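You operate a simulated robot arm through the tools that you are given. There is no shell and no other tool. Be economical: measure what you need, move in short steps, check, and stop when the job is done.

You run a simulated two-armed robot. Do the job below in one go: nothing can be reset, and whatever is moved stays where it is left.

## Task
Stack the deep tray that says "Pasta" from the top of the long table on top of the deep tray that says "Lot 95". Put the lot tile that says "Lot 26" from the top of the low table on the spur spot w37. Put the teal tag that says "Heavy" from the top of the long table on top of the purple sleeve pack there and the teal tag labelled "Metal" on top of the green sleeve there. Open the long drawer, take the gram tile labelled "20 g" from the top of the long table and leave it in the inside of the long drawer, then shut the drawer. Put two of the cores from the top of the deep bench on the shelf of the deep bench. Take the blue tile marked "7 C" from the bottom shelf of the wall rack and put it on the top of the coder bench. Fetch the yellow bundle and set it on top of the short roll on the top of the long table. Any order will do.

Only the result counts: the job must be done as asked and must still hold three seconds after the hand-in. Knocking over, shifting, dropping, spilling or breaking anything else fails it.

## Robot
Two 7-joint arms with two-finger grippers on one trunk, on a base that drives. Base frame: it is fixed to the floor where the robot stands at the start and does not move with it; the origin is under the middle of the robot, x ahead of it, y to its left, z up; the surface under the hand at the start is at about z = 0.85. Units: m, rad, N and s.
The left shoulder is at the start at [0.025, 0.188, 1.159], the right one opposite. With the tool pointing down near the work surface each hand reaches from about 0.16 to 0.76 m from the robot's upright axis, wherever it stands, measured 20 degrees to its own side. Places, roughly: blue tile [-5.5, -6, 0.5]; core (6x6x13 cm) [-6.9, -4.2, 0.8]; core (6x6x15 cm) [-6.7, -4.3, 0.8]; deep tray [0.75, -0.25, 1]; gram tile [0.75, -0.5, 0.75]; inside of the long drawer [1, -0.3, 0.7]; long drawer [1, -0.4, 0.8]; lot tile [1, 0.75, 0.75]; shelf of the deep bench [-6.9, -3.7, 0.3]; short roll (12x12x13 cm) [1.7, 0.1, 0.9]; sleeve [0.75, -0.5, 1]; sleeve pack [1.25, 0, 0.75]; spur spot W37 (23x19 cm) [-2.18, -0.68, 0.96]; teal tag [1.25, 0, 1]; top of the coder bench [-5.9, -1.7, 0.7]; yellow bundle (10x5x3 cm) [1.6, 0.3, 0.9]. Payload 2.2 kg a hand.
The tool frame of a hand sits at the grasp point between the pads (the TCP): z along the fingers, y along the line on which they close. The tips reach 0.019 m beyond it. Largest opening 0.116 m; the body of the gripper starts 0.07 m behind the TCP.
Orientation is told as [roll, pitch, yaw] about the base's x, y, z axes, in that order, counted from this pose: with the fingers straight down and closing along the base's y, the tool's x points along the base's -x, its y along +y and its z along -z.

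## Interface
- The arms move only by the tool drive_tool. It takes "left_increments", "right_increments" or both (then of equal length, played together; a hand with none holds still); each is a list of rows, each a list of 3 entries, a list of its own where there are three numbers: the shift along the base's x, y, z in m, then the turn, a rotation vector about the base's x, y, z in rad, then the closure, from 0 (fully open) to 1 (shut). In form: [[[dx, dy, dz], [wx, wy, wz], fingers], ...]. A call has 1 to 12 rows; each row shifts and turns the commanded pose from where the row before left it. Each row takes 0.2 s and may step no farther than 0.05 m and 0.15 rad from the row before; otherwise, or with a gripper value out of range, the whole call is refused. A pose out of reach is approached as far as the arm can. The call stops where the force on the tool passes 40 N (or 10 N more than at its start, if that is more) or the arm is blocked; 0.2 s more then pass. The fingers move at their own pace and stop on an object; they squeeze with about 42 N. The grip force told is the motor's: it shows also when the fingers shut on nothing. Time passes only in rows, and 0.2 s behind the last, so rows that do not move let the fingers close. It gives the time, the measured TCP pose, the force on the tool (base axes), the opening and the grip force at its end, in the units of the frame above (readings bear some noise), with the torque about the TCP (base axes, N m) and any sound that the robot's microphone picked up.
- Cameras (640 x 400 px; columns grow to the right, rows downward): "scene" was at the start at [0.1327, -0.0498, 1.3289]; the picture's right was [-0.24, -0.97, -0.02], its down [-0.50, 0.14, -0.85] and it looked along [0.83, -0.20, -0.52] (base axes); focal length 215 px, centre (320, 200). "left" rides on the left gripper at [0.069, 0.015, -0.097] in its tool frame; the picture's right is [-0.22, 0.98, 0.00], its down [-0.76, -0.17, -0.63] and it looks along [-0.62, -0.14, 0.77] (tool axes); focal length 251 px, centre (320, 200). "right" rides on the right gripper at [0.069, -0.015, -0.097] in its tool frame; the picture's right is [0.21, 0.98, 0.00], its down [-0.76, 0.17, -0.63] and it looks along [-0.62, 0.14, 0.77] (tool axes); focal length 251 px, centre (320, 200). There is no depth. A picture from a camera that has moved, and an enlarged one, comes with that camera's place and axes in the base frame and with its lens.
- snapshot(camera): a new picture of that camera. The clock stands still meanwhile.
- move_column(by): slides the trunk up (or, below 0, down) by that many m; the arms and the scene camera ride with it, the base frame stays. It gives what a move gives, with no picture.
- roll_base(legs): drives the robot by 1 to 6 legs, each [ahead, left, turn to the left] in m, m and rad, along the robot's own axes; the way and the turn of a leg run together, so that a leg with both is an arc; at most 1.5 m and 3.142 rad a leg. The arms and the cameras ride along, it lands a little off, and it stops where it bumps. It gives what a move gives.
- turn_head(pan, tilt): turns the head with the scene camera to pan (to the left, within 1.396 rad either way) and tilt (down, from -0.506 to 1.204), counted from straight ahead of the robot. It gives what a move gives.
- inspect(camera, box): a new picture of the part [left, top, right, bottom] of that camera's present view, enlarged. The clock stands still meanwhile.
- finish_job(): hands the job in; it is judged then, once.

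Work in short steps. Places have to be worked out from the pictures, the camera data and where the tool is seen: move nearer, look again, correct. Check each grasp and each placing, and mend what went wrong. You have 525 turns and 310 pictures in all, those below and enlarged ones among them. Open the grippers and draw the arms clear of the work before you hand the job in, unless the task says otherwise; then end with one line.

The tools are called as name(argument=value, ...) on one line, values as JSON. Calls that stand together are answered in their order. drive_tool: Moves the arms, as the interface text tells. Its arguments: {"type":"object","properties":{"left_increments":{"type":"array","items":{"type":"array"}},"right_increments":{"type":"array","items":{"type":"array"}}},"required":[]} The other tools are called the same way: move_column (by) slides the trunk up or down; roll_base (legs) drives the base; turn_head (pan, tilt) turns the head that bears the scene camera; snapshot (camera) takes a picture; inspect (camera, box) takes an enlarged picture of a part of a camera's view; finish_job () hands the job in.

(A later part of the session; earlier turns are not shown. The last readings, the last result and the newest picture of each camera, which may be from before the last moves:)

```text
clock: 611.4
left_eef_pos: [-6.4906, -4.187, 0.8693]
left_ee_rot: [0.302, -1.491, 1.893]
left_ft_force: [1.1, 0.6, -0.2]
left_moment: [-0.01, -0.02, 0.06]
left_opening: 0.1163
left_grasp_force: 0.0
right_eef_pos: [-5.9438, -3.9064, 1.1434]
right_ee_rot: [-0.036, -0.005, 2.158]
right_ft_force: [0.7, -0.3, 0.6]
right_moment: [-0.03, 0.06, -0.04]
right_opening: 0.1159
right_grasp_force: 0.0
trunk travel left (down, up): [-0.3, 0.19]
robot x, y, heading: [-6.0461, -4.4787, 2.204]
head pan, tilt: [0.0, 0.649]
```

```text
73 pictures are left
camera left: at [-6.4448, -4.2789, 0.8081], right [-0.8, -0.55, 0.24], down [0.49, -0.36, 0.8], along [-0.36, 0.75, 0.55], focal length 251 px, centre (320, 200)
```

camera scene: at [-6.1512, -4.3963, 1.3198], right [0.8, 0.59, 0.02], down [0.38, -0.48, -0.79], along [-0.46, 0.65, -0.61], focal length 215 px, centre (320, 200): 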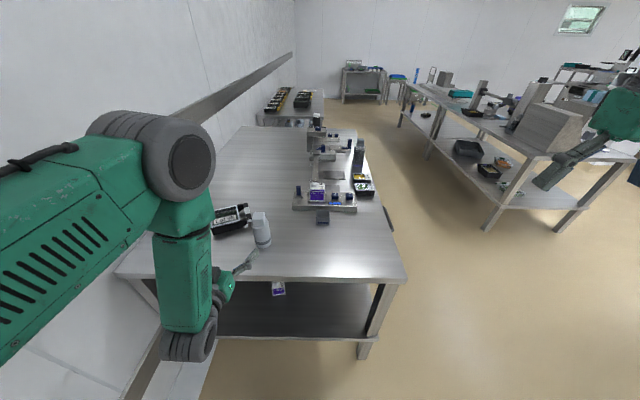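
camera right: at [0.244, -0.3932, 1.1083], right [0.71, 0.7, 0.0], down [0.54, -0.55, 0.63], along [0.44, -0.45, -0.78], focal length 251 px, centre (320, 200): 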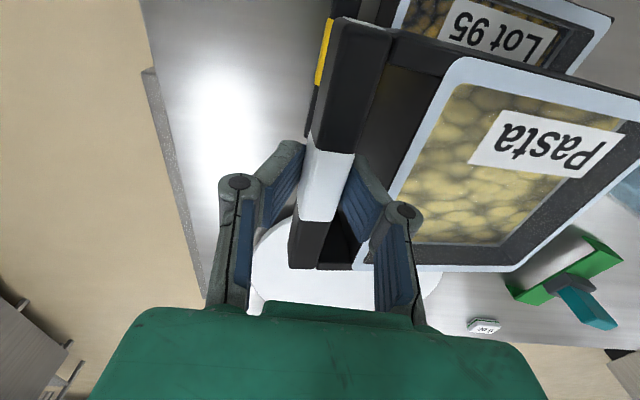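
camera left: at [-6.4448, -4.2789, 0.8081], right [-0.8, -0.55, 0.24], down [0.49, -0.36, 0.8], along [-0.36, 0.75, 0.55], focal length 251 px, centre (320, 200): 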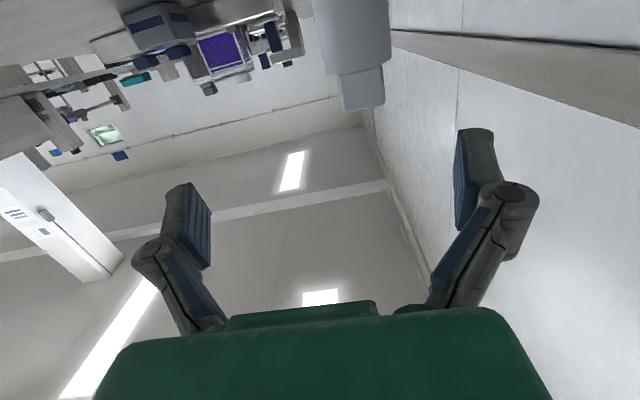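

Overshot because of body lean; let it settle and read.

drive_tool(left_increments=[[[0, 0, 0], [0, 0, 0], 0], [[0, 0, 0], [0, 0, 0], 0], [[0, 0, 0], [0, 0, 0], 0], [[0, 0, 0], [0, 0, 0], 0], [[0, 0, 0], [0, 0, 0], 0], [[0, 0, 0], [0, 0, 0], 0], [[0, 0, 0], [0, 0, 0], 0], [[0, 0, 0], [0, 0, 0], 0], [[0, 0, 0], [0, 0, 0], 0], [[0, 0, 0], [0, 0, 0], 0]])

drive_tool(left_increments=[[[0, 0, 0], [0, 0, 0], 0], [[0, 0, 0], [0, 0, 0], 0]])

drive_tool(left_increments=[[[0, 0, 0], [0, 0, 0], 0], [[0, 0, 0], [0, 0, 0], 0]])

```text
clock: 613.5
left_eef_pos: [-6.5227, -4.212, 0.862]
left_ee_rot: [-0.088, -1.492, 2.291]
left_ft_force: [-0.6, -1.1, -0.5]
left_moment: [0.0, -0.01, -0.09]
left_opening: 0.116
left_grasp_force: 0.1
right_eef_pos: [-5.9824, -3.9345, 1.1554]
right_ee_rot: [-0.075, -0.004, 2.165]
right_ft_force: [-0.9, 0.1, 0.8]
right_moment: [0.02, -0.06, 0.0]
right_opening: 0.1161
right_grasp_force: 0.1
trunk travel left (down, up): [-0.3, 0.19]
robot x, y, heading: [-6.0531, -4.4812, 2.203]
head pan, tilt: [0.0, 0.649]
```

```text
clock: 614.1
left_eef_pos: [-6.5024, -4.1964, 0.8671]
left_ee_rot: [0.165, -1.492, 2.036]
left_ft_force: [0.6, 0.2, 0.5]
left_moment: [-0.02, 0.0, 0.0]
left_opening: 0.1159
left_grasp_force: 0.1
right_eef_pos: [-5.9572, -3.9167, 1.1455]
right_ee_rot: [-0.052, 0.003, 2.16]
right_ft_force: [-0.3, 0.0, 0.2]
right_moment: [-0.01, 0.03, -0.04]
right_opening: 0.1161
right_grasp_force: 0.0
trunk travel left (down, up): [-0.3, 0.19]
robot x, y, heading: [-6.0466, -4.4847, 2.205]
head pan, tilt: [0.0, 0.649]
```

```text
clock: 614.8
left_eef_pos: [-6.4966, -4.1918, 0.8683]
left_ee_rot: [0.233, -1.492, 1.965]
left_ft_force: [0.8, 0.5, 0.0]
left_moment: [-0.02, -0.03, 0.09]
left_opening: 0.1158
left_grasp_force: 0.1
right_eef_pos: [-5.9509, -3.9114, 1.1464]
right_ee_rot: [-0.043, -0.005, 2.159]
right_ft_force: [0.6, 0.3, 0.0]
right_moment: [-0.03, 0.05, 0.0]
right_opening: 0.116
right_grasp_force: 0.0
trunk travel left (down, up): [-0.3, 0.19]
robot x, y, heading: [-6.0436, -4.4763, 2.202]
head pan, tilt: [0.0, 0.649]
```

Sway is ±2 cm. I bring the right arm inward to bias my weight to the left and calm it, then re-read.

drive_tool(right_increments=[[[-0.03, -0.022, 0], [0, 0, 0], 0], [[-0.03, -0.022, 0], [0, 0, 0], 0], [[-0.03, -0.022, 0], [0, 0, 0], 0], [[-0.03, -0.022, 0], [0, 0, 0], 0], [[0, 0, 0], [0, 0, 0], 0], [[0, 0, 0], [0, 0, 0], 0], [[0, 0, 0], [0, 0, 0], 0], [[0, 0, 0], [0, 0, 0], 0], [[0, 0, 0], [0, 0, 0], 0], [[0, 0, 0], [0, 0, 0], 0], [[0, 0, 0], [0, 0, 0], 0], [[0, 0, 0], [0, 0, 0], 0]])

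drive_tool(left_increments=[[[0, 0, 0], [0, 0, 0], 0], [[0, 0, 0], [0, 0, 0], 0]])

drive_tool(left_increments=[[[0, 0, 0], [0, 0, 0], 0], [[0, 0, 0], [0, 0, 0], 0]])

```text
clock: 617.4
left_eef_pos: [-6.499, -4.1943, 0.8679]
left_ee_rot: [0.192, -1.493, 2.003]
left_ft_force: [-0.6, 1.0, -0.2]
left_moment: [0.01, 0.0, 0.05]
left_opening: 0.1158
left_grasp_force: 0.1
right_eef_pos: [-6.0779, -3.9924, 1.1463]
right_ee_rot: [-0.045, -0.014, 2.161]
right_ft_force: [0.9, 0.5, 0.5]
right_moment: [-0.01, 0.03, 0.02]
right_opening: 0.1159
right_grasp_force: 0.1
right hand out of reach, approached as far as the arm can: row 4
trunk travel left (down, up): [-0.3, 0.19]
robot x, y, heading: [-6.048, -4.4823, 2.199]
head pan, tilt: [0.0, 0.649]
```

```text
clock: 618.0
left_eef_pos: [-6.5136, -4.2063, 0.8635]
left_ee_rot: [0.02, -1.493, 2.181]
left_ft_force: [-0.5, -0.5, -0.3]
left_moment: [0.0, -0.02, -0.06]
left_opening: 0.116
left_grasp_force: 0.0
right_eef_pos: [-6.0963, -4.0049, 1.1515]
right_ee_rot: [-0.057, -0.013, 2.165]
right_ft_force: [-0.4, 0.4, -0.1]
right_moment: [0.0, -0.06, 0.03]
right_opening: 0.1158
right_grasp_force: 0.0
trunk travel left (down, up): [-0.3, 0.19]
robot x, y, heading: [-6.051, -4.4834, 2.204]
head pan, tilt: [0.0, 0.649]
```

```text
clock: 618.5
left_eef_pos: [-6.5097, -4.2001, 0.8655]
left_ee_rot: [0.082, -1.491, 2.118]
left_ft_force: [0.9, 0.5, 0.6]
left_moment: [-0.03, 0.0, -0.04]
left_opening: 0.1158
left_grasp_force: 0.0
right_eef_pos: [-6.0898, -3.9986, 1.1481]
right_ee_rot: [-0.044, -0.008, 2.158]
right_ft_force: [0.4, -0.4, 0.8]
right_moment: [0.01, 0.0, 0.0]
right_opening: 0.1158
right_grasp_force: 0.0
trunk travel left (down, up): [-0.3, 0.19]
robot x, y, heading: [-6.0469, -4.4808, 2.208]
head pan, tilt: [0.0, 0.649]
```

Calmer now. Shift 1.4 cm left and advance onto core B, then close.

drive_tool(left_increments=[[[-0.011, -0.008, 0], [0, 0, 0], 0], [[-0.012, 0.0165, 0], [0, 0, 0], 0], [[-0.015, 0.0205, 0], [0, 0, 0], 0], [[-0.015, 0.0205, 0], [0, 0, 0], 0], [[-0.015, 0.0205, 0], [0, 0, 0], 0], [[0, 0, 0], [0, 0, 0], 0]])

snapshot(camera="left")

```text
clock: 620.0
left_eef_pos: [-6.5735, -4.1291, 0.8669]
left_ee_rot: [0.116, -1.493, 2.083]
left_ft_force: [0.6, -0.1, -0.3]
left_moment: [0.0, 0.01, 0.03]
left_opening: 0.116
left_grasp_force: 0.1
right_eef_pos: [-6.0854, -3.9969, 1.1477]
right_ee_rot: [-0.048, -0.013, 2.16]
right_ft_force: [0.6, 0.5, -0.2]
right_moment: [0.0, 0.05, 0.01]
right_opening: 0.116
right_grasp_force: 0.1
trunk travel left (down, up): [-0.3, 0.19]
robot x, y, heading: [-6.0406, -4.4847, 2.203]
head pan, tilt: [0.0, 0.649]
```

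```text
72 pictures are left
camera left: at [-6.5279, -4.2201, 0.8049], right [-0.8, -0.56, 0.22], down [0.48, -0.36, 0.8], along [-0.37, 0.75, 0.56], focal length 251 px, centre (320, 200)
```

left: 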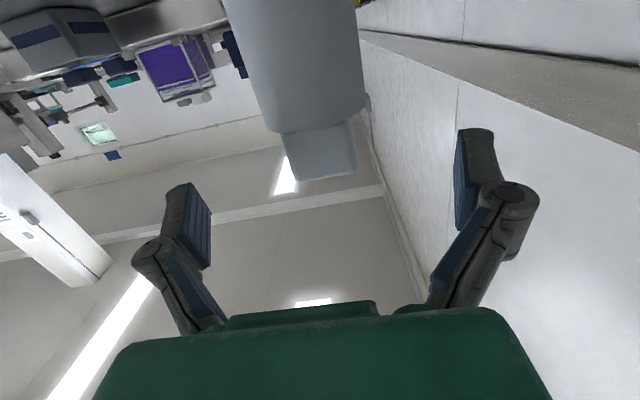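

Centred; advance the last 3.5 cm and close.

drive_tool(left_increments=[[[-0.011, 0.0145, 0], [0, 0, 0], 0], [[-0.0095, 0.0125, 0], [0, 0, 0], 0], [[0, 0, 0], [0, 0, 0], 0.5], [[0, 0, 0], [0, 0, 0], 1], [[0, 0, 0], [0, 0, 0], 1]])

snapshot(camera="left")

```text
clock: 621.1
left_eef_pos: [-6.5966, -4.1025, 0.8653]
left_ee_rot: [0.107, -1.493, 2.093]
left_ft_force: [0.3, -0.4, 0.0]
left_moment: [0.01, -0.02, -0.01]
left_opening: 0.0357
left_grasp_force: 41.7
right_eef_pos: [-6.0862, -3.9973, 1.148]
right_ee_rot: [-0.047, -0.013, 2.161]
right_ft_force: [-0.4, 0.4, 0.1]
right_moment: [-0.01, 0.0, 0.02]
right_opening: 0.1159
right_grasp_force: 0.1
trunk travel left (down, up): [-0.3, 0.19]
robot x, y, heading: [-6.0477, -4.4855, 2.203]
head pan, tilt: [0.0, 0.649]
```

```text
71 pictures are left
camera left: at [-6.5495, -4.1943, 0.8042], right [-0.8, -0.56, 0.22], down [0.48, -0.36, 0.8], along [-0.37, 0.75, 0.55], focal length 251 px, centre (320, 200)
```

left: 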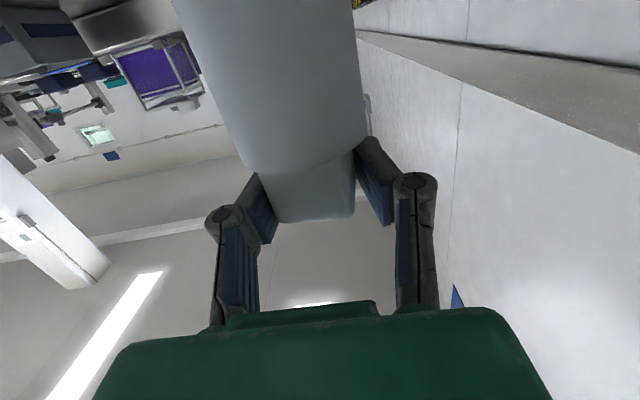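

Gripped by its top block (3.6 cm). I lift slightly and retract past the bench edge.

drive_tool(left_increments=[[[0, 0, 0.02], [0, 0, 0], 1], [[0, 0, 0.03], [0, 0, 0], 1], [[0.02, -0.0275, 0.01], [0, 0, 0], 1], [[0.023, -0.032, 0], [0, 0, 0], 1], [[0.023, -0.032, 0], [0, 0, 0], 1], [[0.023, -0.032, 0], [0, 0, 0], 1], [[0.023, -0.032, 0], [0, 0, 0], 1], [[0.023, -0.032, 0], [0, 0, 0], 1], [[0.01, -0.014, 0], [0, 0, 0], 1], [[0, 0, 0], [0, 0, 0], 1], [[0, 0, 0], [0, 0, 0], 1]])

snapshot(camera="scene")

```text
clock: 623.5
left_eef_pos: [-6.4658, -4.2836, 0.9313]
left_ee_rot: [0.078, -1.488, 2.124]
left_ft_force: [-0.5, 0.2, -0.9]
left_moment: [-0.01, 0.03, -0.01]
left_opening: 0.0357
left_grasp_force: 41.9
left hand out of reach, approached as far as the arm can: row 8, 9
right_eef_pos: [-6.0887, -4.0001, 1.1486]
right_ee_rot: [-0.051, -0.011, 2.157]
right_ft_force: [1.2, 0.0, -0.9]
right_moment: [0.02, 0.03, -0.01]
right_opening: 0.1158
right_grasp_force: 0.1
trunk travel left (down, up): [-0.3, 0.19]
robot x, y, heading: [-6.0491, -4.4851, 2.199]
head pan, tilt: [0.0, 0.649]
```

```text
70 pictures are left
camera scene: at [-6.1248, -4.3772, 1.3202], right [0.81, 0.59, 0.0], down [0.36, -0.49, -0.79], along [-0.47, 0.64, -0.61], focal length 215 px, centre (320, 200)
```

scene: 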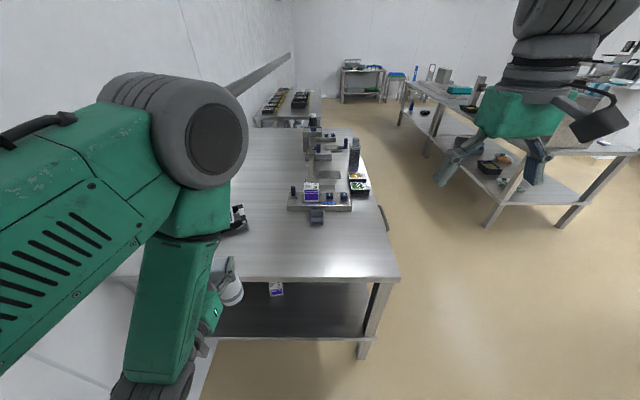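

Not quite past the edge; I back the base 0.15 m, then lower the trunk.

roll_base(legs=[[-0.15, 0, 0]])

move_column(by=-0.3)

drive_tool(left_increments=[[[0, 0, -0.03], [0, 0, 0], 1], [[0, 0, -0.04], [0, 0, 0], 1], [[0, 0, -0.04], [0, 0, 0], 1], [[0, 0, 0], [0, 0, 0], 1], [[0, 0, 0], [0, 0, 0], 1], [[0, 0, 0], [0, 0, 0], 1]])

snapshot(camera="scene")

```text
clock: 624.9
left_eef_pos: [-6.3738, -4.401, 0.9326]
left_ee_rot: [0.111, -1.49, 2.088]
left_ft_force: [-0.2, -0.2, -0.7]
left_moment: [0.0, -0.01, 0.01]
left_opening: 0.0353
left_grasp_force: 41.8
right_eef_pos: [-5.9972, -4.1165, 1.1469]
right_ee_rot: [-0.047, -0.007, 2.155]
right_ft_force: [0.3, -0.4, -0.3]
right_moment: [0.03, -0.01, -0.02]
right_opening: 0.1162
right_grasp_force: 0.0
trunk travel left (down, up): [-0.3, 0.19]
robot x, y, heading: [-5.9613, -4.5999, 2.203]
head pan, tilt: [0.0, 0.649]
```

```text
clock: 627.9
left_eef_pos: [-6.3744, -4.4043, 0.6341]
left_ee_rot: [0.102, -1.493, 2.099]
left_ft_force: [-0.1, -0.6, -0.9]
left_moment: [0.0, 0.05, 0.0]
left_opening: 0.0354
left_grasp_force: 41.1
right_eef_pos: [-5.9951, -4.1211, 0.8488]
right_ee_rot: [-0.046, -0.013, 2.155]
right_ft_force: [0.1, -0.2, 0.1]
right_moment: [0.01, -0.02, -0.05]
right_opening: 0.1162
right_grasp_force: 0.0
trunk travel left (down, up): [0.0, 0.49]
robot x, y, heading: [-5.9597, -4.6085, 2.21]
head pan, tilt: [0.0, 0.649]
```

```text
clock: 629.3
left_eef_pos: [-6.3827, -4.3909, 0.5254]
left_ee_rot: [0.097, -1.486, 2.105]
left_ft_force: [0.2, -0.1, -0.6]
left_moment: [-0.02, -0.03, -0.03]
left_opening: 0.0355
left_grasp_force: 41.5
left hand out of reach, approached as far as the arm can: row 1, 2
right_eef_pos: [-5.9961, -4.1196, 0.8486]
right_ee_rot: [-0.048, -0.011, 2.155]
right_ft_force: [0.9, -0.4, 0.1]
right_moment: [-0.03, 0.01, 0.0]
right_opening: 0.1161
right_grasp_force: 0.0
trunk travel left (down, up): [0.0, 0.49]
robot x, y, heading: [-5.9594, -4.601, 2.206]
head pan, tilt: [0.0, 0.649]
```

```text
69 pictures are left
camera scene: at [-6.0336, -4.4966, 1.0202], right [0.81, 0.59, 0.0], down [0.36, -0.49, -0.79], along [-0.47, 0.64, -0.61], focal length 215 px, centre (320, 200)
```

scene: 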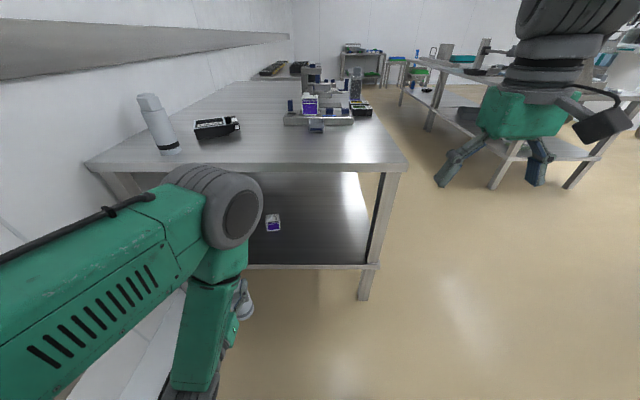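

I have a clear path into the shelf. Base slightly forward, lower and shift left, then look before inserting.

roll_base(legs=[[0.06, 0, 0]])

drive_tool(left_increments=[[[-0.022, -0.016, -0.025], [0, 0, 0], 1], [[-0.022, -0.016, -0.025], [0, 0, 0], 1], [[-0.02, -0.015, -0.02], [0, 0, 0], 1], [[-0.012, 0.016, 0], [0, 0, 0], 1], [[0, 0, 0], [0, 0, 0], 1], [[0, 0, 0], [0, 0, 0], 1], [[0, 0, 0], [0, 0, 0], 1], [[0, 0, 0], [0, 0, 0], 1]])

snapshot(camera="scene")

```text
clock: 630.3
left_eef_pos: [-6.4178, -4.3419, 0.5254]
left_ee_rot: [0.097, -1.487, 2.105]
left_ft_force: [-1.5, 0.6, -1.6]
left_moment: [0.0, 0.03, 0.0]
left_opening: 0.0351
left_grasp_force: 42.6
right_eef_pos: [-6.0312, -4.0715, 0.8478]
right_ee_rot: [-0.047, -0.009, 2.157]
right_ft_force: [-0.4, 0.5, -0.5]
right_moment: [-0.03, 0.0, 0.01]
right_opening: 0.1161
right_grasp_force: 0.1
trunk travel left (down, up): [0.0, 0.49]
robot x, y, heading: [-5.9973, -4.5532, 2.205]
head pan, tilt: [0.0, 0.649]
```

```text
clock: 632.1
left_eef_pos: [-6.4925, -4.3755, 0.4559]
left_ee_rot: [0.092, -1.492, 2.106]
left_ft_force: [-0.6, -1.0, -1.6]
left_moment: [0.0, 0.03, 0.02]
left_opening: 0.0353
left_grasp_force: 42.4
right_eef_pos: [-6.0299, -4.0735, 0.8497]
right_ee_rot: [-0.047, -0.013, 2.155]
right_ft_force: [0.4, 0.5, -0.3]
right_moment: [0.02, -0.03, -0.02]
right_opening: 0.1161
right_grasp_force: 0.0
trunk travel left (down, up): [0.0, 0.49]
robot x, y, heading: [-5.9946, -4.5534, 2.203]
head pan, tilt: [0.0, 0.649]
```

```text
68 pictures are left
camera scene: at [-6.0693, -4.4484, 1.0202], right [0.81, 0.59, 0.0], down [0.36, -0.49, -0.79], along [-0.47, 0.64, -0.61], focal length 215 px, centre (320, 200)
```

scene: 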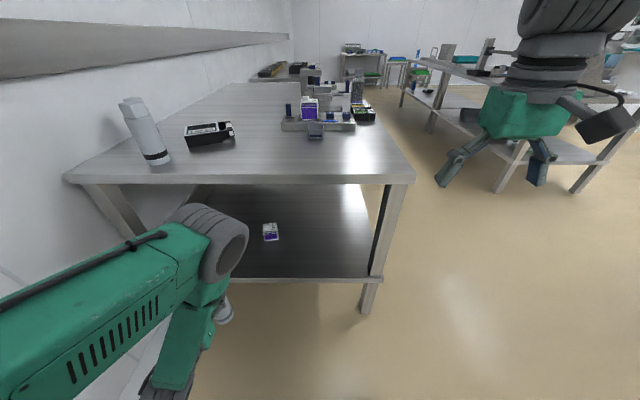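

Advance into the shelf space in two stages.

drive_tool(left_increments=[[[-0.018, 0.024, 0], [0, 0, 0], 1], [[-0.018, 0.024, 0], [0, 0, 0], 1], [[-0.018, 0.024, 0], [0, 0, 0], 1], [[-0.018, 0.024, 0], [0, 0, 0], 1], [[0, 0, 0], [0, 0, 0], 1]])

snapshot(camera="scene")

```text
clock: 633.3
left_eef_pos: [-6.565, -4.2776, 0.4576]
left_ee_rot: [0.089, -1.489, 2.112]
left_ft_force: [1.1, 0.0, -1.3]
left_moment: [0.01, 0.01, 0.02]
left_opening: 0.0358
left_grasp_force: 41.6
right_eef_pos: [-6.0286, -4.0732, 0.8493]
right_ee_rot: [-0.046, -0.013, 2.155]
right_ft_force: [-0.3, -0.1, -0.2]
right_moment: [0.01, 0.02, 0.03]
right_opening: 0.116
right_grasp_force: 0.0
trunk travel left (down, up): [0.0, 0.49]
robot x, y, heading: [-5.9943, -4.5582, 2.206]
head pan, tilt: [0.0, 0.649]
```

```text
67 pictures are left
camera scene: at [-6.0697, -4.4483, 1.0202], right [0.81, 0.59, 0.0], down [0.36, -0.49, -0.79], along [-0.47, 0.64, -0.61], focal length 215 px, centre (320, 200)
```

scene: 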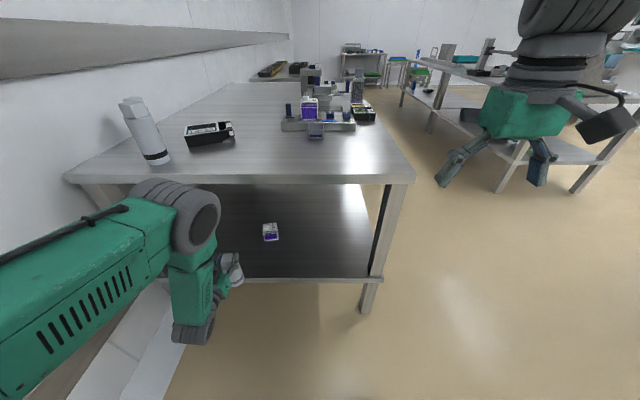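

There is enough elbow clearance for another 10 cm. Advance, then check.

drive_tool(left_increments=[[[-0.018, 0.024, 0], [0, 0, 0], 1], [[-0.018, 0.024, 0], [0, 0, 0], 1], [[-0.018, 0.024, 0], [0, 0, 0], 1], [[-0.012, 0.016, 0], [0, 0, 0], 1], [[0, 0, 0], [0, 0, 0], 1]])

inspect(camera="scene", box=[120, 160, 320, 340])

```text
clock: 634.5
left_eef_pos: [-6.6311, -4.1901, 0.454]
left_ee_rot: [0.09, -1.49, 2.112]
left_ft_force: [-0.4, 0.1, -0.6]
left_moment: [-0.03, -0.01, 0.0]
left_opening: 0.0353
left_grasp_force: 41.6
right_eef_pos: [-6.03, -4.074, 0.849]
right_ee_rot: [-0.048, -0.012, 2.157]
right_ft_force: [1.0, -0.4, 0.4]
right_moment: [-0.02, 0.05, 0.01]
right_opening: 0.1157
right_grasp_force: 0.0
trunk travel left (down, up): [0.0, 0.49]
robot x, y, heading: [-5.9934, -4.5582, 2.205]
head pan, tilt: [0.0, 0.649]
```

```text
2.22 times, centred on (220, 250) of scene
camera zoom: at [-6.07, -4.4481, 1.0201], right [0.81, 0.59, 0.0], down [0.36, -0.49, -0.79], along [-0.47, 0.64, -0.61], focal length 479 px, centre (542, 89)
```

zoom: 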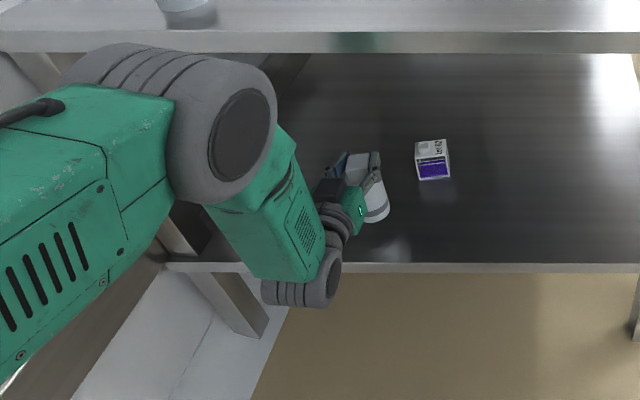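

The core is over the shelf. Lower until contact.

drive_tool(left_increments=[[[0, 0, -0.012], [0, 0, 0], 1], [[0, 0, -0.01], [0, 0, 0], 1], [[0, 0, -0.006], [0, 0, 0], 1]])

drive_tool(left_increments=[[[0, 0, -0.005], [0, 0, 0], 1], [[0, 0, -0.005], [0, 0, 0], 1]])

drive_tool(left_increments=[[[0, 0, -0.005], [0, 0, 0], 1], [[0, 0, -0.005], [0, 0, 0], 1]])

```text
clock: 635.3
left_eef_pos: [-6.6314, -4.1902, 0.4278]
left_ee_rot: [0.084, -1.491, 2.118]
left_ft_force: [0.5, 1.3, -0.7]
left_moment: [0.02, 0.01, 0.01]
left_opening: 0.0354
left_grasp_force: 41.9
right_eef_pos: [-6.03, -4.0731, 0.8491]
right_ee_rot: [-0.046, -0.012, 2.156]
right_ft_force: [0.0, -0.9, -0.1]
right_moment: [0.0, -0.01, 0.03]
right_opening: 0.1158
right_grasp_force: 0.0
trunk travel left (down, up): [0.0, 0.49]
robot x, y, heading: [-5.9948, -4.5536, 2.205]
head pan, tilt: [0.0, 0.649]
```

```text
clock: 635.9
left_eef_pos: [-6.6305, -4.1901, 0.4174]
left_ee_rot: [0.094, -1.489, 2.107]
left_ft_force: [-0.9, -0.1, -0.8]
left_moment: [-0.04, 0.02, -0.01]
left_opening: 0.0353
left_grasp_force: 41.2
right_eef_pos: [-6.0292, -4.0746, 0.85]
right_ee_rot: [-0.046, -0.011, 2.157]
right_ft_force: [0.0, -0.2, 0.7]
right_moment: [-0.01, -0.01, -0.03]
right_opening: 0.1159
right_grasp_force: 0.1
trunk travel left (down, up): [0.0, 0.49]
robot x, y, heading: [-5.9988, -4.5533, 2.199]
head pan, tilt: [0.0, 0.649]
```

```text
clock: 636.5
left_eef_pos: [-6.631, -4.1883, 0.415]
left_ee_rot: [0.149, -1.505, 2.05]
left_ft_force: [-2.2, 1.6, 28.8]
left_moment: [0.1, 0.2, -0.1]
left_opening: 0.0351
left_grasp_force: 41.9
right_eef_pos: [-6.0271, -4.0739, 0.8511]
right_ee_rot: [-0.044, -0.015, 2.156]
right_ft_force: [0.1, -0.4, 0.7]
right_moment: [0.0, 0.01, 0.02]
right_opening: 0.1159
right_grasp_force: 0.0
trunk travel left (down, up): [0.0, 0.49]
robot x, y, heading: [-5.9986, -4.5524, 2.201]
head pan, tilt: [0.0, 0.649]
```

Contact (shelf at 0.30). Release and back out straight.

drive_tool(left_increments=[[[0, 0, 0.003], [0, 0, 0], 1], [[0, 0, 0], [0, 0, 0], 0.4], [[0, 0, 0], [0, 0, 0], 0.2], [[0.012, -0.016, 0], [0, 0, 0], 0.2], [[0.018, -0.024, 0], [0, 0, 0], 0.2], [[0.018, -0.024, 0], [0, 0, 0], 0.2], [[0.021, -0.028, 0.01], [0, 0, 0], 0.2], [[0.021, -0.028, 0.02], [0, 0, 0], 0.2], [[0.021, -0.028, 0.02], [0, 0, 0], 0.2], [[0.021, -0.028, 0.02], [0, 0, 0], 0.2]])

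inspect(camera="scene", box=[120, 160, 320, 340])

```text
clock: 638.7
left_eef_pos: [-6.4982, -4.366, 0.4814]
left_ee_rot: [0.094, -1.491, 2.106]
left_ft_force: [-0.2, -0.2, 0.2]
left_moment: [0.01, -0.03, 0.0]
left_opening: 0.093
left_grasp_force: 0.0
right_eef_pos: [-6.0299, -4.073, 0.8494]
right_ee_rot: [-0.048, -0.013, 2.155]
right_ft_force: [0.0, 0.4, 0.0]
right_moment: [0.0, 0.03, -0.01]
right_opening: 0.1161
right_grasp_force: 0.1
trunk travel left (down, up): [0.0, 0.49]
robot x, y, heading: [-5.9961, -4.5571, 2.207]
head pan, tilt: [0.0, 0.649]
```

```text
2.22 times, centred on (220, 250) of scene
camera zoom: at [-6.0691, -4.4486, 1.0203], right [0.81, 0.59, 0.0], down [0.36, -0.49, -0.79], along [-0.47, 0.64, -0.61], focal length 479 px, centre (542, 89)
```

zoom: 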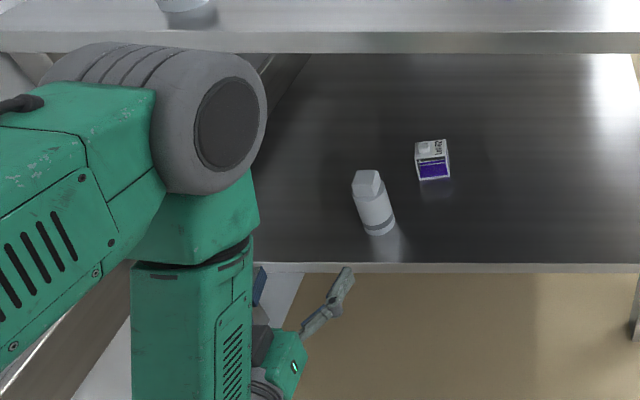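

Core 1 stands on the shelf. I back off, strafe left toward core A, and raise the trunk.

roll_base(legs=[[-0.1, 0.16, 0]])

move_column(by=0.3)

drive_tool(left_increments=[[[0, 0, 0.035], [0, 0, 0], 0], [[0, 0, 0.035], [0, 0, 0], 0], [[0, 0, 0.035], [0, 0, 0], 0], [[0, 0, 0], [0, 0, 0], 0], [[0, 0, 0], [0, 0, 0], 0], [[0, 0, 0], [0, 0, 0], 0], [[0, 0, 0], [0, 0, 0], 0], [[0, 0, 0], [0, 0, 0], 0], [[0, 0, 0], [0, 0, 0], 0], [[0, 0, 0], [0, 0, 0], 0]])

snapshot(camera="scene")

```text
clock: 640.2
left_eef_pos: [-6.5662, -4.5393, 0.4814]
left_ee_rot: [0.117, -1.488, 2.082]
left_ft_force: [0.5, 0.2, -0.1]
left_moment: [0.03, -0.01, 0.01]
left_opening: 0.0929
left_grasp_force: 0.0
right_eef_pos: [-6.097, -4.2464, 0.8474]
right_ee_rot: [-0.043, -0.011, 2.153]
right_ft_force: [-0.5, 0.4, -0.2]
right_moment: [0.02, 0.03, 0.01]
right_opening: 0.1161
right_grasp_force: 0.1
trunk travel left (down, up): [0.0, 0.49]
robot x, y, heading: [-6.0644, -4.725, 2.2]
head pan, tilt: [0.0, 0.649]
```

```text
clock: 643.2
left_eef_pos: [-6.5671, -4.5407, 0.7811]
left_ee_rot: [0.086, -1.493, 2.111]
left_ft_force: [0.0, -0.2, 0.5]
left_moment: [-0.04, -0.01, 0.04]
left_opening: 0.0929
left_grasp_force: 0.1
right_eef_pos: [-6.098, -4.2481, 1.1496]
right_ee_rot: [-0.045, -0.013, 2.154]
right_ft_force: [-0.2, -0.9, 0.1]
right_moment: [0.0, 0.02, -0.02]
right_opening: 0.1161
right_grasp_force: 0.1
trunk travel left (down, up): [-0.3, 0.19]
robot x, y, heading: [-6.0665, -4.7286, 2.202]
head pan, tilt: [0.0, 0.649]
```

```text
clock: 645.4
left_eef_pos: [-6.5664, -4.5406, 0.8861]
left_ee_rot: [0.089, -1.491, 2.109]
left_ft_force: [0.1, -0.8, 0.8]
left_moment: [-0.02, 0.02, 0.0]
left_opening: 0.1158
left_grasp_force: 0.1
right_eef_pos: [-6.0966, -4.2497, 1.1508]
right_ee_rot: [-0.044, -0.015, 2.156]
right_ft_force: [0.4, 0.4, 0.2]
right_moment: [0.02, -0.03, 0.02]
right_opening: 0.116
right_grasp_force: 0.0
trunk travel left (down, up): [-0.3, 0.19]
robot x, y, heading: [-6.0635, -4.7295, 2.203]
head pan, tilt: [0.0, 0.649]
```

```text
64 pictures are left
camera scene: at [-6.1397, -4.6218, 1.3202], right [0.81, 0.59, 0.0], down [0.36, -0.49, -0.79], along [-0.47, 0.64, -0.61], focal length 215 px, centre (320, 200)
```

scene: 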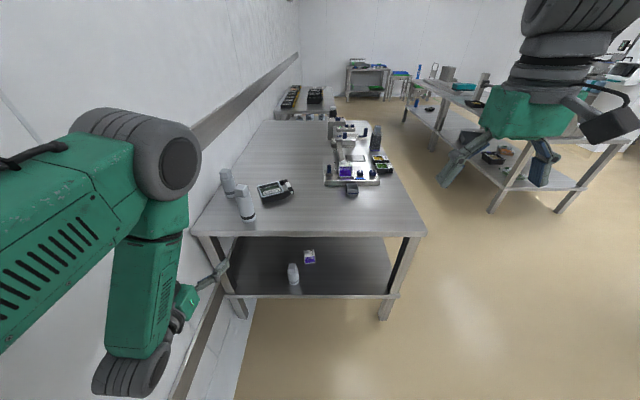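

Calm. Core A is 30 cm ahead, 2 cm to the right. I advance most of the way.

drive_tool(left_increments=[[[0.008, 0.006, 0.002], [0, 0, 0], 0], [[0.006, 0.0045, 0], [0, 0, 0], 0], [[-0.021, 0.029, 0], [0, 0, 0], 0], [[-0.021, 0.029, 0], [0, 0, 0], 0], [[-0.021, 0.029, 0], [0, 0, 0], 0], [[-0.021, 0.029, 0], [0, 0, 0], 0], [[-0.021, 0.029, 0], [0, 0, 0], 0], [[-0.021, 0.029, 0], [0, 0, 0], 0], [[0, 0, 0], [0, 0, 0], 0], [[0, 0, 0], [0, 0, 0], 0], [[0, 0, 0], [0, 0, 0], 0], [[0, 0, 0], [0, 0, 0], 0]])

snapshot(camera="left")

```text
clock: 648.0
left_eef_pos: [-6.6786, -4.3568, 0.8873]
left_ee_rot: [0.091, -1.493, 2.108]
left_ft_force: [-0.9, -0.9, 0.0]
left_moment: [-0.01, 0.04, 0.04]
left_opening: 0.1162
left_grasp_force: 0.1
right_eef_pos: [-6.0976, -4.2489, 1.1507]
right_ee_rot: [-0.046, -0.013, 2.154]
right_ft_force: [0.8, -0.2, 0.1]
right_moment: [0.0, -0.03, 0.0]
right_opening: 0.1158
right_grasp_force: 0.0
trunk travel left (down, up): [-0.3, 0.19]
robot x, y, heading: [-6.0637, -4.7273, 2.199]
head pan, tilt: [0.0, 0.649]
```

```text
63 pictures are left
camera left: at [-6.6332, -4.4473, 0.8259], right [-0.8, -0.56, 0.22], down [0.48, -0.36, 0.8], along [-0.37, 0.75, 0.55], focal length 251 px, centre (320, 200)
```

left: 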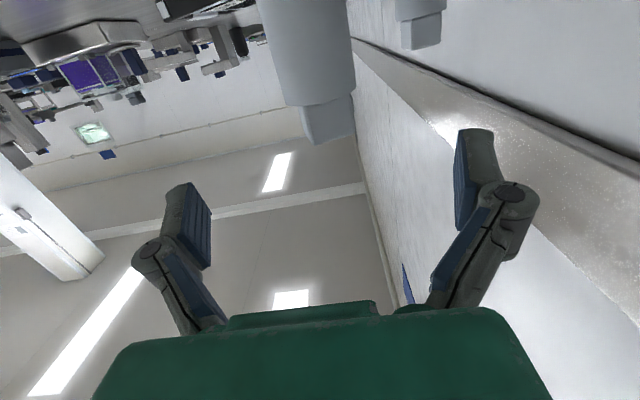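

Centred. Advance the last 9 cm and close.

drive_tool(left_increments=[[[-0.018, 0.0245, 0], [0, 0, 0], 0], [[-0.018, 0.0245, 0], [0, 0, 0], 0], [[-0.015, 0.021, 0], [0, 0, 0], 0], [[0, 0, 0], [0, 0, 0], 0.5], [[0, 0, 0], [0, 0, 0], 1], [[0, 0, 0], [0, 0, 0], 1]])

snapshot(camera="left")

```text
clock: 649.4
left_eef_pos: [-6.731, -4.2857, 0.8886]
left_ee_rot: [0.089, -1.493, 2.112]
left_ft_force: [-0.1, 0.8, 0.0]
left_moment: [0.06, 0.03, 0.01]
left_opening: 0.0362
left_grasp_force: 41.8
right_eef_pos: [-6.0987, -4.2483, 1.1506]
right_ee_rot: [-0.046, -0.015, 2.155]
right_ft_force: [-0.3, 0.1, 0.0]
right_moment: [0.02, 0.0, 0.0]
right_opening: 0.1157
right_grasp_force: 0.0
trunk travel left (down, up): [-0.3, 0.19]
robot x, y, heading: [-6.0621, -4.7321, 2.197]
head pan, tilt: [0.0, 0.649]
```

```text
62 pictures are left
camera left: at [-6.6844, -4.3771, 0.8263], right [-0.8, -0.56, 0.22], down [0.47, -0.36, 0.8], along [-0.37, 0.75, 0.55], focal length 251 px, centre (320, 200)
```

left: 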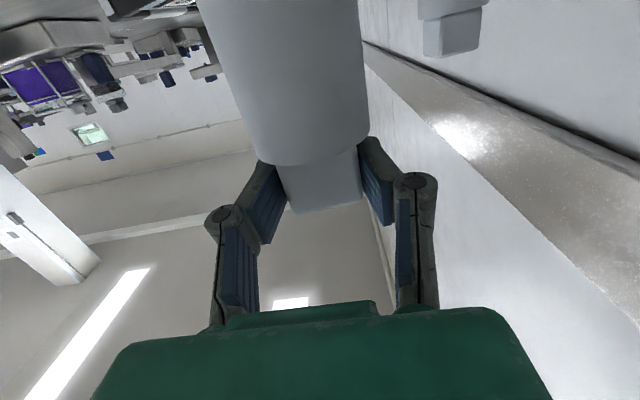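

Core A gripped. Lift and retract.

drive_tool(left_increments=[[[0, 0, 0.02], [0, 0, 0], 1], [[0, 0, 0.03], [0, 0, 0], 1], [[0.018, -0.0245, 0], [0, 0, 0], 1], [[0.021, -0.029, 0], [0, 0, 0], 1], [[0.021, -0.029, 0], [0, 0, 0], 1], [[0.021, -0.029, 0], [0, 0, 0], 1], [[0.021, -0.029, 0], [0, 0, 0], 1], [[0.021, -0.029, 0], [0, 0, 0], 1], [[0.021, -0.029, 0], [0, 0, 0], 1], [[0, 0, 0], [0, 0, 0], 1]])

roll_base(legs=[[-0.1, 0, 0]])

move_column(by=-0.3)

```text
clock: 651.6
left_eef_pos: [-6.5855, -4.4857, 0.9383]
left_ee_rot: [0.086, -1.493, 2.114]
left_ft_force: [0.4, 0.0, -1.2]
left_moment: [0.0, 0.01, -0.01]
left_opening: 0.0358
left_grasp_force: 42.0
right_eef_pos: [-6.0988, -4.2493, 1.149]
right_ee_rot: [-0.044, -0.014, 2.155]
right_ft_force: [-0.3, 0.6, 0.1]
right_moment: [-0.01, -0.02, -0.03]
right_opening: 0.1157
right_grasp_force: 0.1
trunk travel left (down, up): [-0.3, 0.19]
robot x, y, heading: [-6.0647, -4.7337, 2.199]
head pan, tilt: [0.0, 0.649]
```

```text
clock: 652.8
left_eef_pos: [-6.5271, -4.5663, 0.9393]
left_ee_rot: [0.085, -1.493, 2.115]
left_ft_force: [0.5, -0.2, -0.6]
left_moment: [-0.01, 0.0, -0.01]
left_opening: 0.0361
left_grasp_force: 42.5
right_eef_pos: [-6.039, -4.3307, 1.1503]
right_ee_rot: [-0.047, -0.014, 2.152]
right_ft_force: [0.5, 0.0, 0.0]
right_moment: [0.06, 0.02, -0.02]
right_opening: 0.116
right_grasp_force: 0.1
trunk travel left (down, up): [-0.3, 0.19]
robot x, y, heading: [-6.0033, -4.8061, 2.201]
head pan, tilt: [0.0, 0.649]
```

```text
clock: 655.8
left_eef_pos: [-6.5263, -4.5676, 0.6402]
left_ee_rot: [0.09, -1.496, 2.106]
left_ft_force: [-0.2, -0.3, -0.4]
left_moment: [-0.02, -0.01, 0.01]
left_opening: 0.0362
left_grasp_force: 42.0
right_eef_pos: [-6.0363, -4.333, 0.8509]
right_ee_rot: [-0.042, -0.015, 2.152]
right_ft_force: [0.3, -0.1, -0.1]
right_moment: [0.02, -0.01, -0.04]
right_opening: 0.116
right_grasp_force: 0.1
trunk travel left (down, up): [0.0, 0.49]
robot x, y, heading: [-6.006, -4.8121, 2.202]
head pan, tilt: [0.0, 0.649]
```

Lower the hand, strafe right to the free shelf area, and come closer.

drive_tool(left_increments=[[[0, 0, -0.04], [0, 0, 0], 1], [[0, 0, -0.04], [0, 0, 0], 1], [[0, 0, -0.04], [0, 0, 0], 1], [[0, 0, -0.035], [0, 0, 0], 1], [[0, 0, 0], [0, 0, 0], 1]])

roll_base(legs=[[0, -0.28, 0], [0.18, 0, 0]])

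snapshot(camera="scene")

```text
clock: 657.0
left_eef_pos: [-6.5257, -4.5687, 0.485]
left_ee_rot: [0.094, -1.495, 2.109]
left_ft_force: [-0.5, 0.0, -0.5]
left_moment: [-0.02, 0.0, 0.01]
left_opening: 0.0361
left_grasp_force: 42.2
right_eef_pos: [-6.0368, -4.3326, 0.8513]
right_ee_rot: [-0.044, -0.016, 2.153]
right_ft_force: [-0.3, -0.2, -0.5]
right_moment: [0.01, 0.0, 0.04]
right_opening: 0.1158
right_grasp_force: 0.0
trunk travel left (down, up): [0.0, 0.49]
robot x, y, heading: [-6.0071, -4.8119, 2.206]
head pan, tilt: [0.0, 0.649]
```

```text
clock: 660.0
left_eef_pos: [-6.4021, -4.2564, 0.487]
left_ee_rot: [0.167, -1.493, 2.035]
left_ft_force: [0.8, 0.6, -1.4]
left_moment: [-0.02, -0.03, 0.03]
left_opening: 0.0362
left_grasp_force: 41.7
right_eef_pos: [-5.9124, -4.0167, 0.8491]
right_ee_rot: [-0.037, -0.017, 2.152]
right_ft_force: [-0.3, 0.3, -0.8]
right_moment: [-0.06, 0.05, 0.0]
right_opening: 0.1161
right_grasp_force: 0.0
trunk travel left (down, up): [0.0, 0.49]
robot x, y, heading: [-5.8817, -4.4929, 2.203]
head pan, tilt: [0.0, 0.649]
```

```text
61 pictures are left
camera scene: at [-5.9541, -4.3875, 1.02], right [0.81, 0.59, -0.01], down [0.36, -0.49, -0.79], along [-0.47, 0.64, -0.61], focal length 215 px, centre (320, 200)
```

scene: 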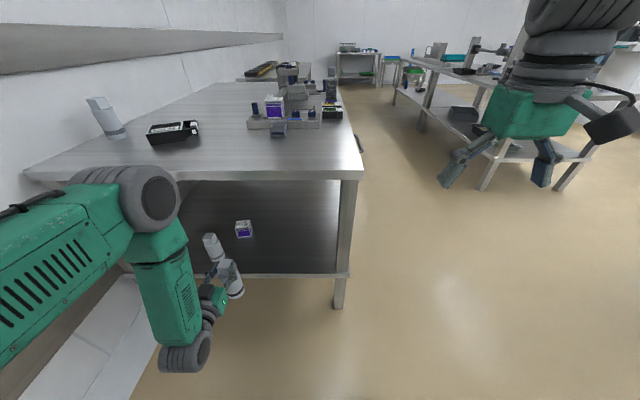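

Well placed beside core 1. Advance 19 cm onto the shelf and lower.

drive_tool(left_increments=[[[-0.018, 0.024, 0], [0, 0, 0], 1], [[-0.021, 0.028, 0], [0, 0, 0], 1], [[-0.021, 0.028, 0], [0, 0, 0], 1], [[-0.021, 0.028, 0], [0, 0, 0], 1], [[-0.021, 0.028, 0], [0, 0, 0], 1], [[-0.012, 0.016, -0.01], [0, 0, 0], 1], [[0, 0, -0.012], [0, 0, 0], 1], [[0, 0, 0], [0, 0, 0], 1]])

inspect(camera="scene", box=[120, 160, 320, 340])

```text
clock: 661.8
left_eef_pos: [-6.5176, -4.1064, 0.4655]
left_ee_rot: [0.077, -1.497, 2.125]
left_ft_force: [-0.1, 0.7, -1.0]
left_moment: [-0.03, -0.03, -0.02]
left_opening: 0.036
left_grasp_force: 42.0
right_eef_pos: [-5.9154, -4.0233, 0.8493]
right_ee_rot: [-0.044, -0.011, 2.151]
right_ft_force: [-1.0, -0.2, 0.9]
right_moment: [0.0, 0.01, -0.02]
right_opening: 0.1158
right_grasp_force: 0.1
trunk travel left (down, up): [0.0, 0.49]
robot x, y, heading: [-5.8868, -4.4998, 2.197]
head pan, tilt: [0.0, 0.649]
```

```text
2.22 times, centred on (220, 250) of scene
camera zoom: at [-5.9601, -4.3921, 1.0201], right [0.81, 0.59, 0.0], down [0.36, -0.49, -0.79], along [-0.47, 0.64, -0.61], focal length 479 px, centre (542, 89)
```

zoom: 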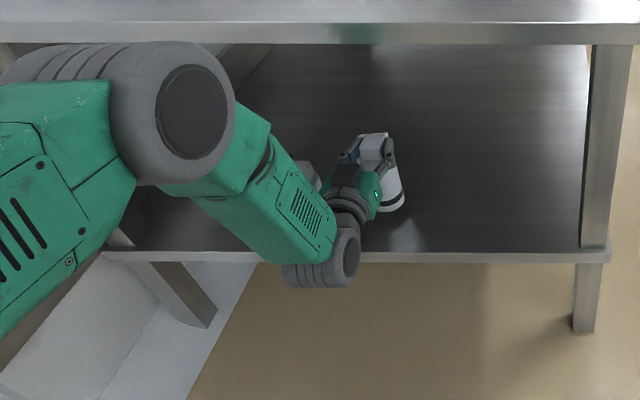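

Over the shelf. Lower to contact.

drive_tool(left_increments=[[[0, 0, -0.009], [0, 0, 0], 1], [[0, 0, -0.008], [0, 0, 0], 1], [[0, 0, -0.005], [0, 0, 0], 1]])

drive_tool(left_increments=[[[0, 0, -0.004], [0, 0, 0], 1], [[0, 0, -0.004], [0, 0, 0], 1]])

```text
clock: 662.6
left_eef_pos: [-6.5178, -4.1067, 0.4442]
left_ee_rot: [0.083, -1.498, 2.119]
left_ft_force: [0.5, 0.3, -0.9]
left_moment: [0.0, 0.01, 0.03]
left_opening: 0.0361
left_grasp_force: 41.9
right_eef_pos: [-5.9137, -4.0229, 0.8496]
right_ee_rot: [-0.044, -0.012, 2.153]
right_ft_force: [0.1, 0.3, 0.3]
right_moment: [0.05, -0.02, 0.0]
right_opening: 0.1163
right_grasp_force: 0.0
trunk travel left (down, up): [0.0, 0.49]
robot x, y, heading: [-5.8825, -4.4958, 2.203]
head pan, tilt: [0.0, 0.649]
```

```text
clock: 663.2
left_eef_pos: [-6.5171, -4.1049, 0.4386]
left_ee_rot: [0.1, -1.502, 2.1]
left_ft_force: [0.5, -2.6, 9.5]
left_moment: [-0.08, 0.0, 0.0]
left_opening: 0.0363
left_grasp_force: 41.7
right_eef_pos: [-5.913, -4.0236, 0.8509]
right_ee_rot: [-0.042, -0.015, 2.151]
right_ft_force: [0.5, -0.8, -0.6]
right_moment: [0.0, 0.02, 0.02]
right_opening: 0.1163
right_grasp_force: 0.0
trunk travel left (down, up): [0.0, 0.49]
robot x, y, heading: [-5.8843, -4.4978, 2.205]
head pan, tilt: [0.0, 0.649]
```

Contact. Release and back out straight.

drive_tool(left_increments=[[[0, 0, 0.001], [0, 0, 0], 1], [[0, 0, 0], [0, 0, 0], 0.5], [[0, 0, 0], [0, 0, 0], 0.3], [[0.012, -0.016, 0], [0, 0, 0], 0.3], [[0.018, -0.024, 0], [0, 0, 0], 0.3], [[0.018, -0.024, 0], [0, 0, 0], 0.3], [[0.021, -0.028, 0.01], [0, 0, 0], 0.3], [[0.021, -0.028, 0.02], [0, 0, 0], 0.3], [[0.021, -0.028, 0.02], [0, 0, 0], 0.3], [[0.015, -0.02, 0.02], [0, 0, 0], 0.3]])

inspect(camera="scene", box=[120, 160, 320, 340])

```text
clock: 665.4
left_eef_pos: [-6.3904, -4.2748, 0.509]
left_ee_rot: [0.087, -1.497, 2.113]
left_ft_force: [0.2, -0.5, 0.0]
left_moment: [-0.02, -0.04, 0.01]
left_opening: 0.0813
left_grasp_force: 0.1
right_eef_pos: [-5.9132, -4.0224, 0.85]
right_ee_rot: [-0.044, -0.011, 2.151]
right_ft_force: [0.0, 0.1, 0.2]
right_moment: [-0.02, -0.04, -0.01]
right_opening: 0.1159
right_grasp_force: 0.2
trunk travel left (down, up): [0.0, 0.49]
robot x, y, heading: [-5.8826, -4.495, 2.201]
head pan, tilt: [0.0, 0.649]
```

```text
2.22 times, centred on (220, 250) of scene
camera zoom: at [-5.9588, -4.3922, 1.0202], right [0.81, 0.59, 0.0], down [0.36, -0.49, -0.79], along [-0.47, 0.64, -0.61], focal length 479 px, centre (542, 89)
```

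zoom: 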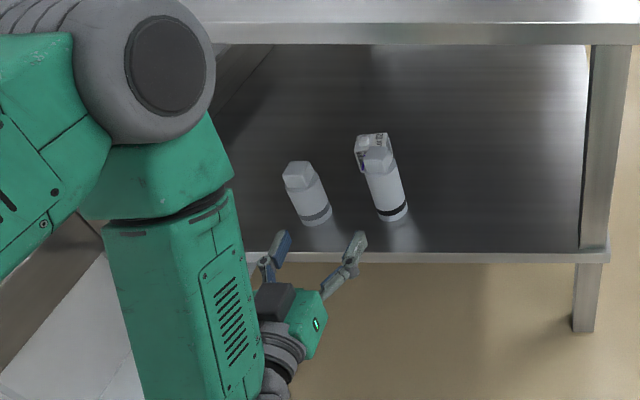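

Both cores are on the shelf. Next the wall rack: I strafe out, turn to face the wall and move left to it.

roll_base(legs=[[-0.15, -0.5, 0], [0, 0, 1.58], [0, 1.3, 0]])

turn_head(pan=0, tilt=0.5)

snapshot(camera="scene")

```text
clock: 678.4
left_eef_pos: [-4.8243, -5.8537, 0.5088]
left_ee_rot: [0.098, -1.497, -2.592]
left_ft_force: [0.3, -0.4, -1.3]
left_moment: [0.0, -0.01, -0.01]
left_opening: 0.0812
left_grasp_force: 0.2
right_eef_pos: [-5.0873, -5.3823, 0.8506]
right_ee_rot: [-0.04, -0.012, -2.541]
right_ft_force: [-0.8, 0.4, 0.3]
right_moment: [-0.01, 0.03, -0.01]
right_opening: 0.116
right_grasp_force: 0.1
trunk travel left (down, up): [0.0, 0.49]
robot x, y, heading: [-4.613, -5.3476, -2.487]
head pan, tilt: [0.0, 0.649]
```

```text
clock: 679.1
left_eef_pos: [-4.8236, -5.8532, 0.5083]
left_ee_rot: [0.081, -1.499, -2.575]
left_ft_force: [0.2, 0.1, 0.4]
left_moment: [0.01, -0.02, -0.04]
left_opening: 0.0812
left_grasp_force: 0.0
right_eef_pos: [-5.0835, -5.3816, 0.8479]
right_ee_rot: [-0.04, -0.007, -2.541]
right_ft_force: [0.7, -0.5, 0.3]
right_moment: [-0.01, 0.01, 0.0]
right_opening: 0.1159
right_grasp_force: 0.1
trunk travel left (down, up): [0.0, 0.49]
robot x, y, heading: [-4.6132, -5.341, -2.489]
head pan, tilt: [0.0, 0.499]
```

```text
58 pictures are left
camera scene: at [-4.7141, -5.4225, 1.0335], right [-0.61, 0.79, 0.0], down [0.38, 0.29, -0.88], along [-0.7, -0.53, -0.48], focal length 215 px, centre (320, 200)
```

scene: 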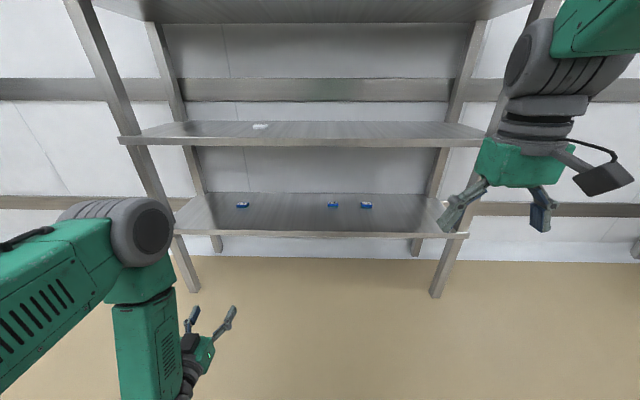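

The rack's bottom shelf has three blue tiles. Enlarge to read them.

inspect(camera="scene", box=[310, 190, 390, 220])

inspect(camera="scene", box=[210, 190, 290, 220])

```text
8.00 times, centred on (350, 205) of scene
camera zoom: at [-4.7141, -5.4225, 1.0335], right [-0.61, 0.79, 0.0], down [0.38, 0.29, -0.88], along [-0.7, -0.53, -0.48], focal length 1723 px, centre (80, 160)
```

zoom: 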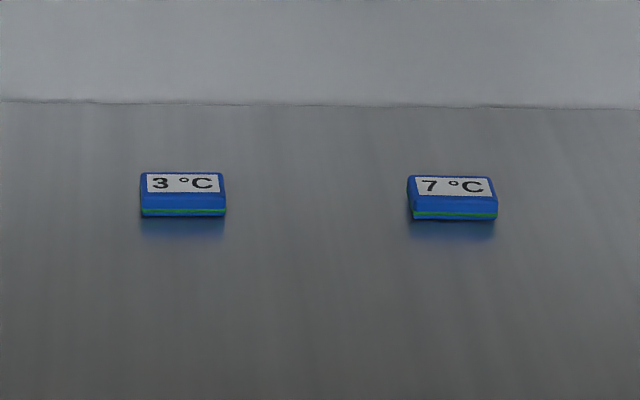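

```text
8.00 times, centred on (250, 205) of scene
camera zoom: at [-4.7141, -5.4225, 1.0335], right [-0.61, 0.79, 0.0], down [0.38, 0.29, -0.88], along [-0.7, -0.53, -0.48], focal length 1723 px, centre (880, 160)
```

zoom: 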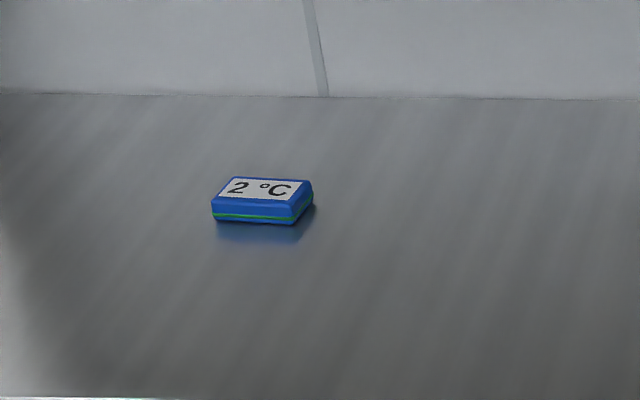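

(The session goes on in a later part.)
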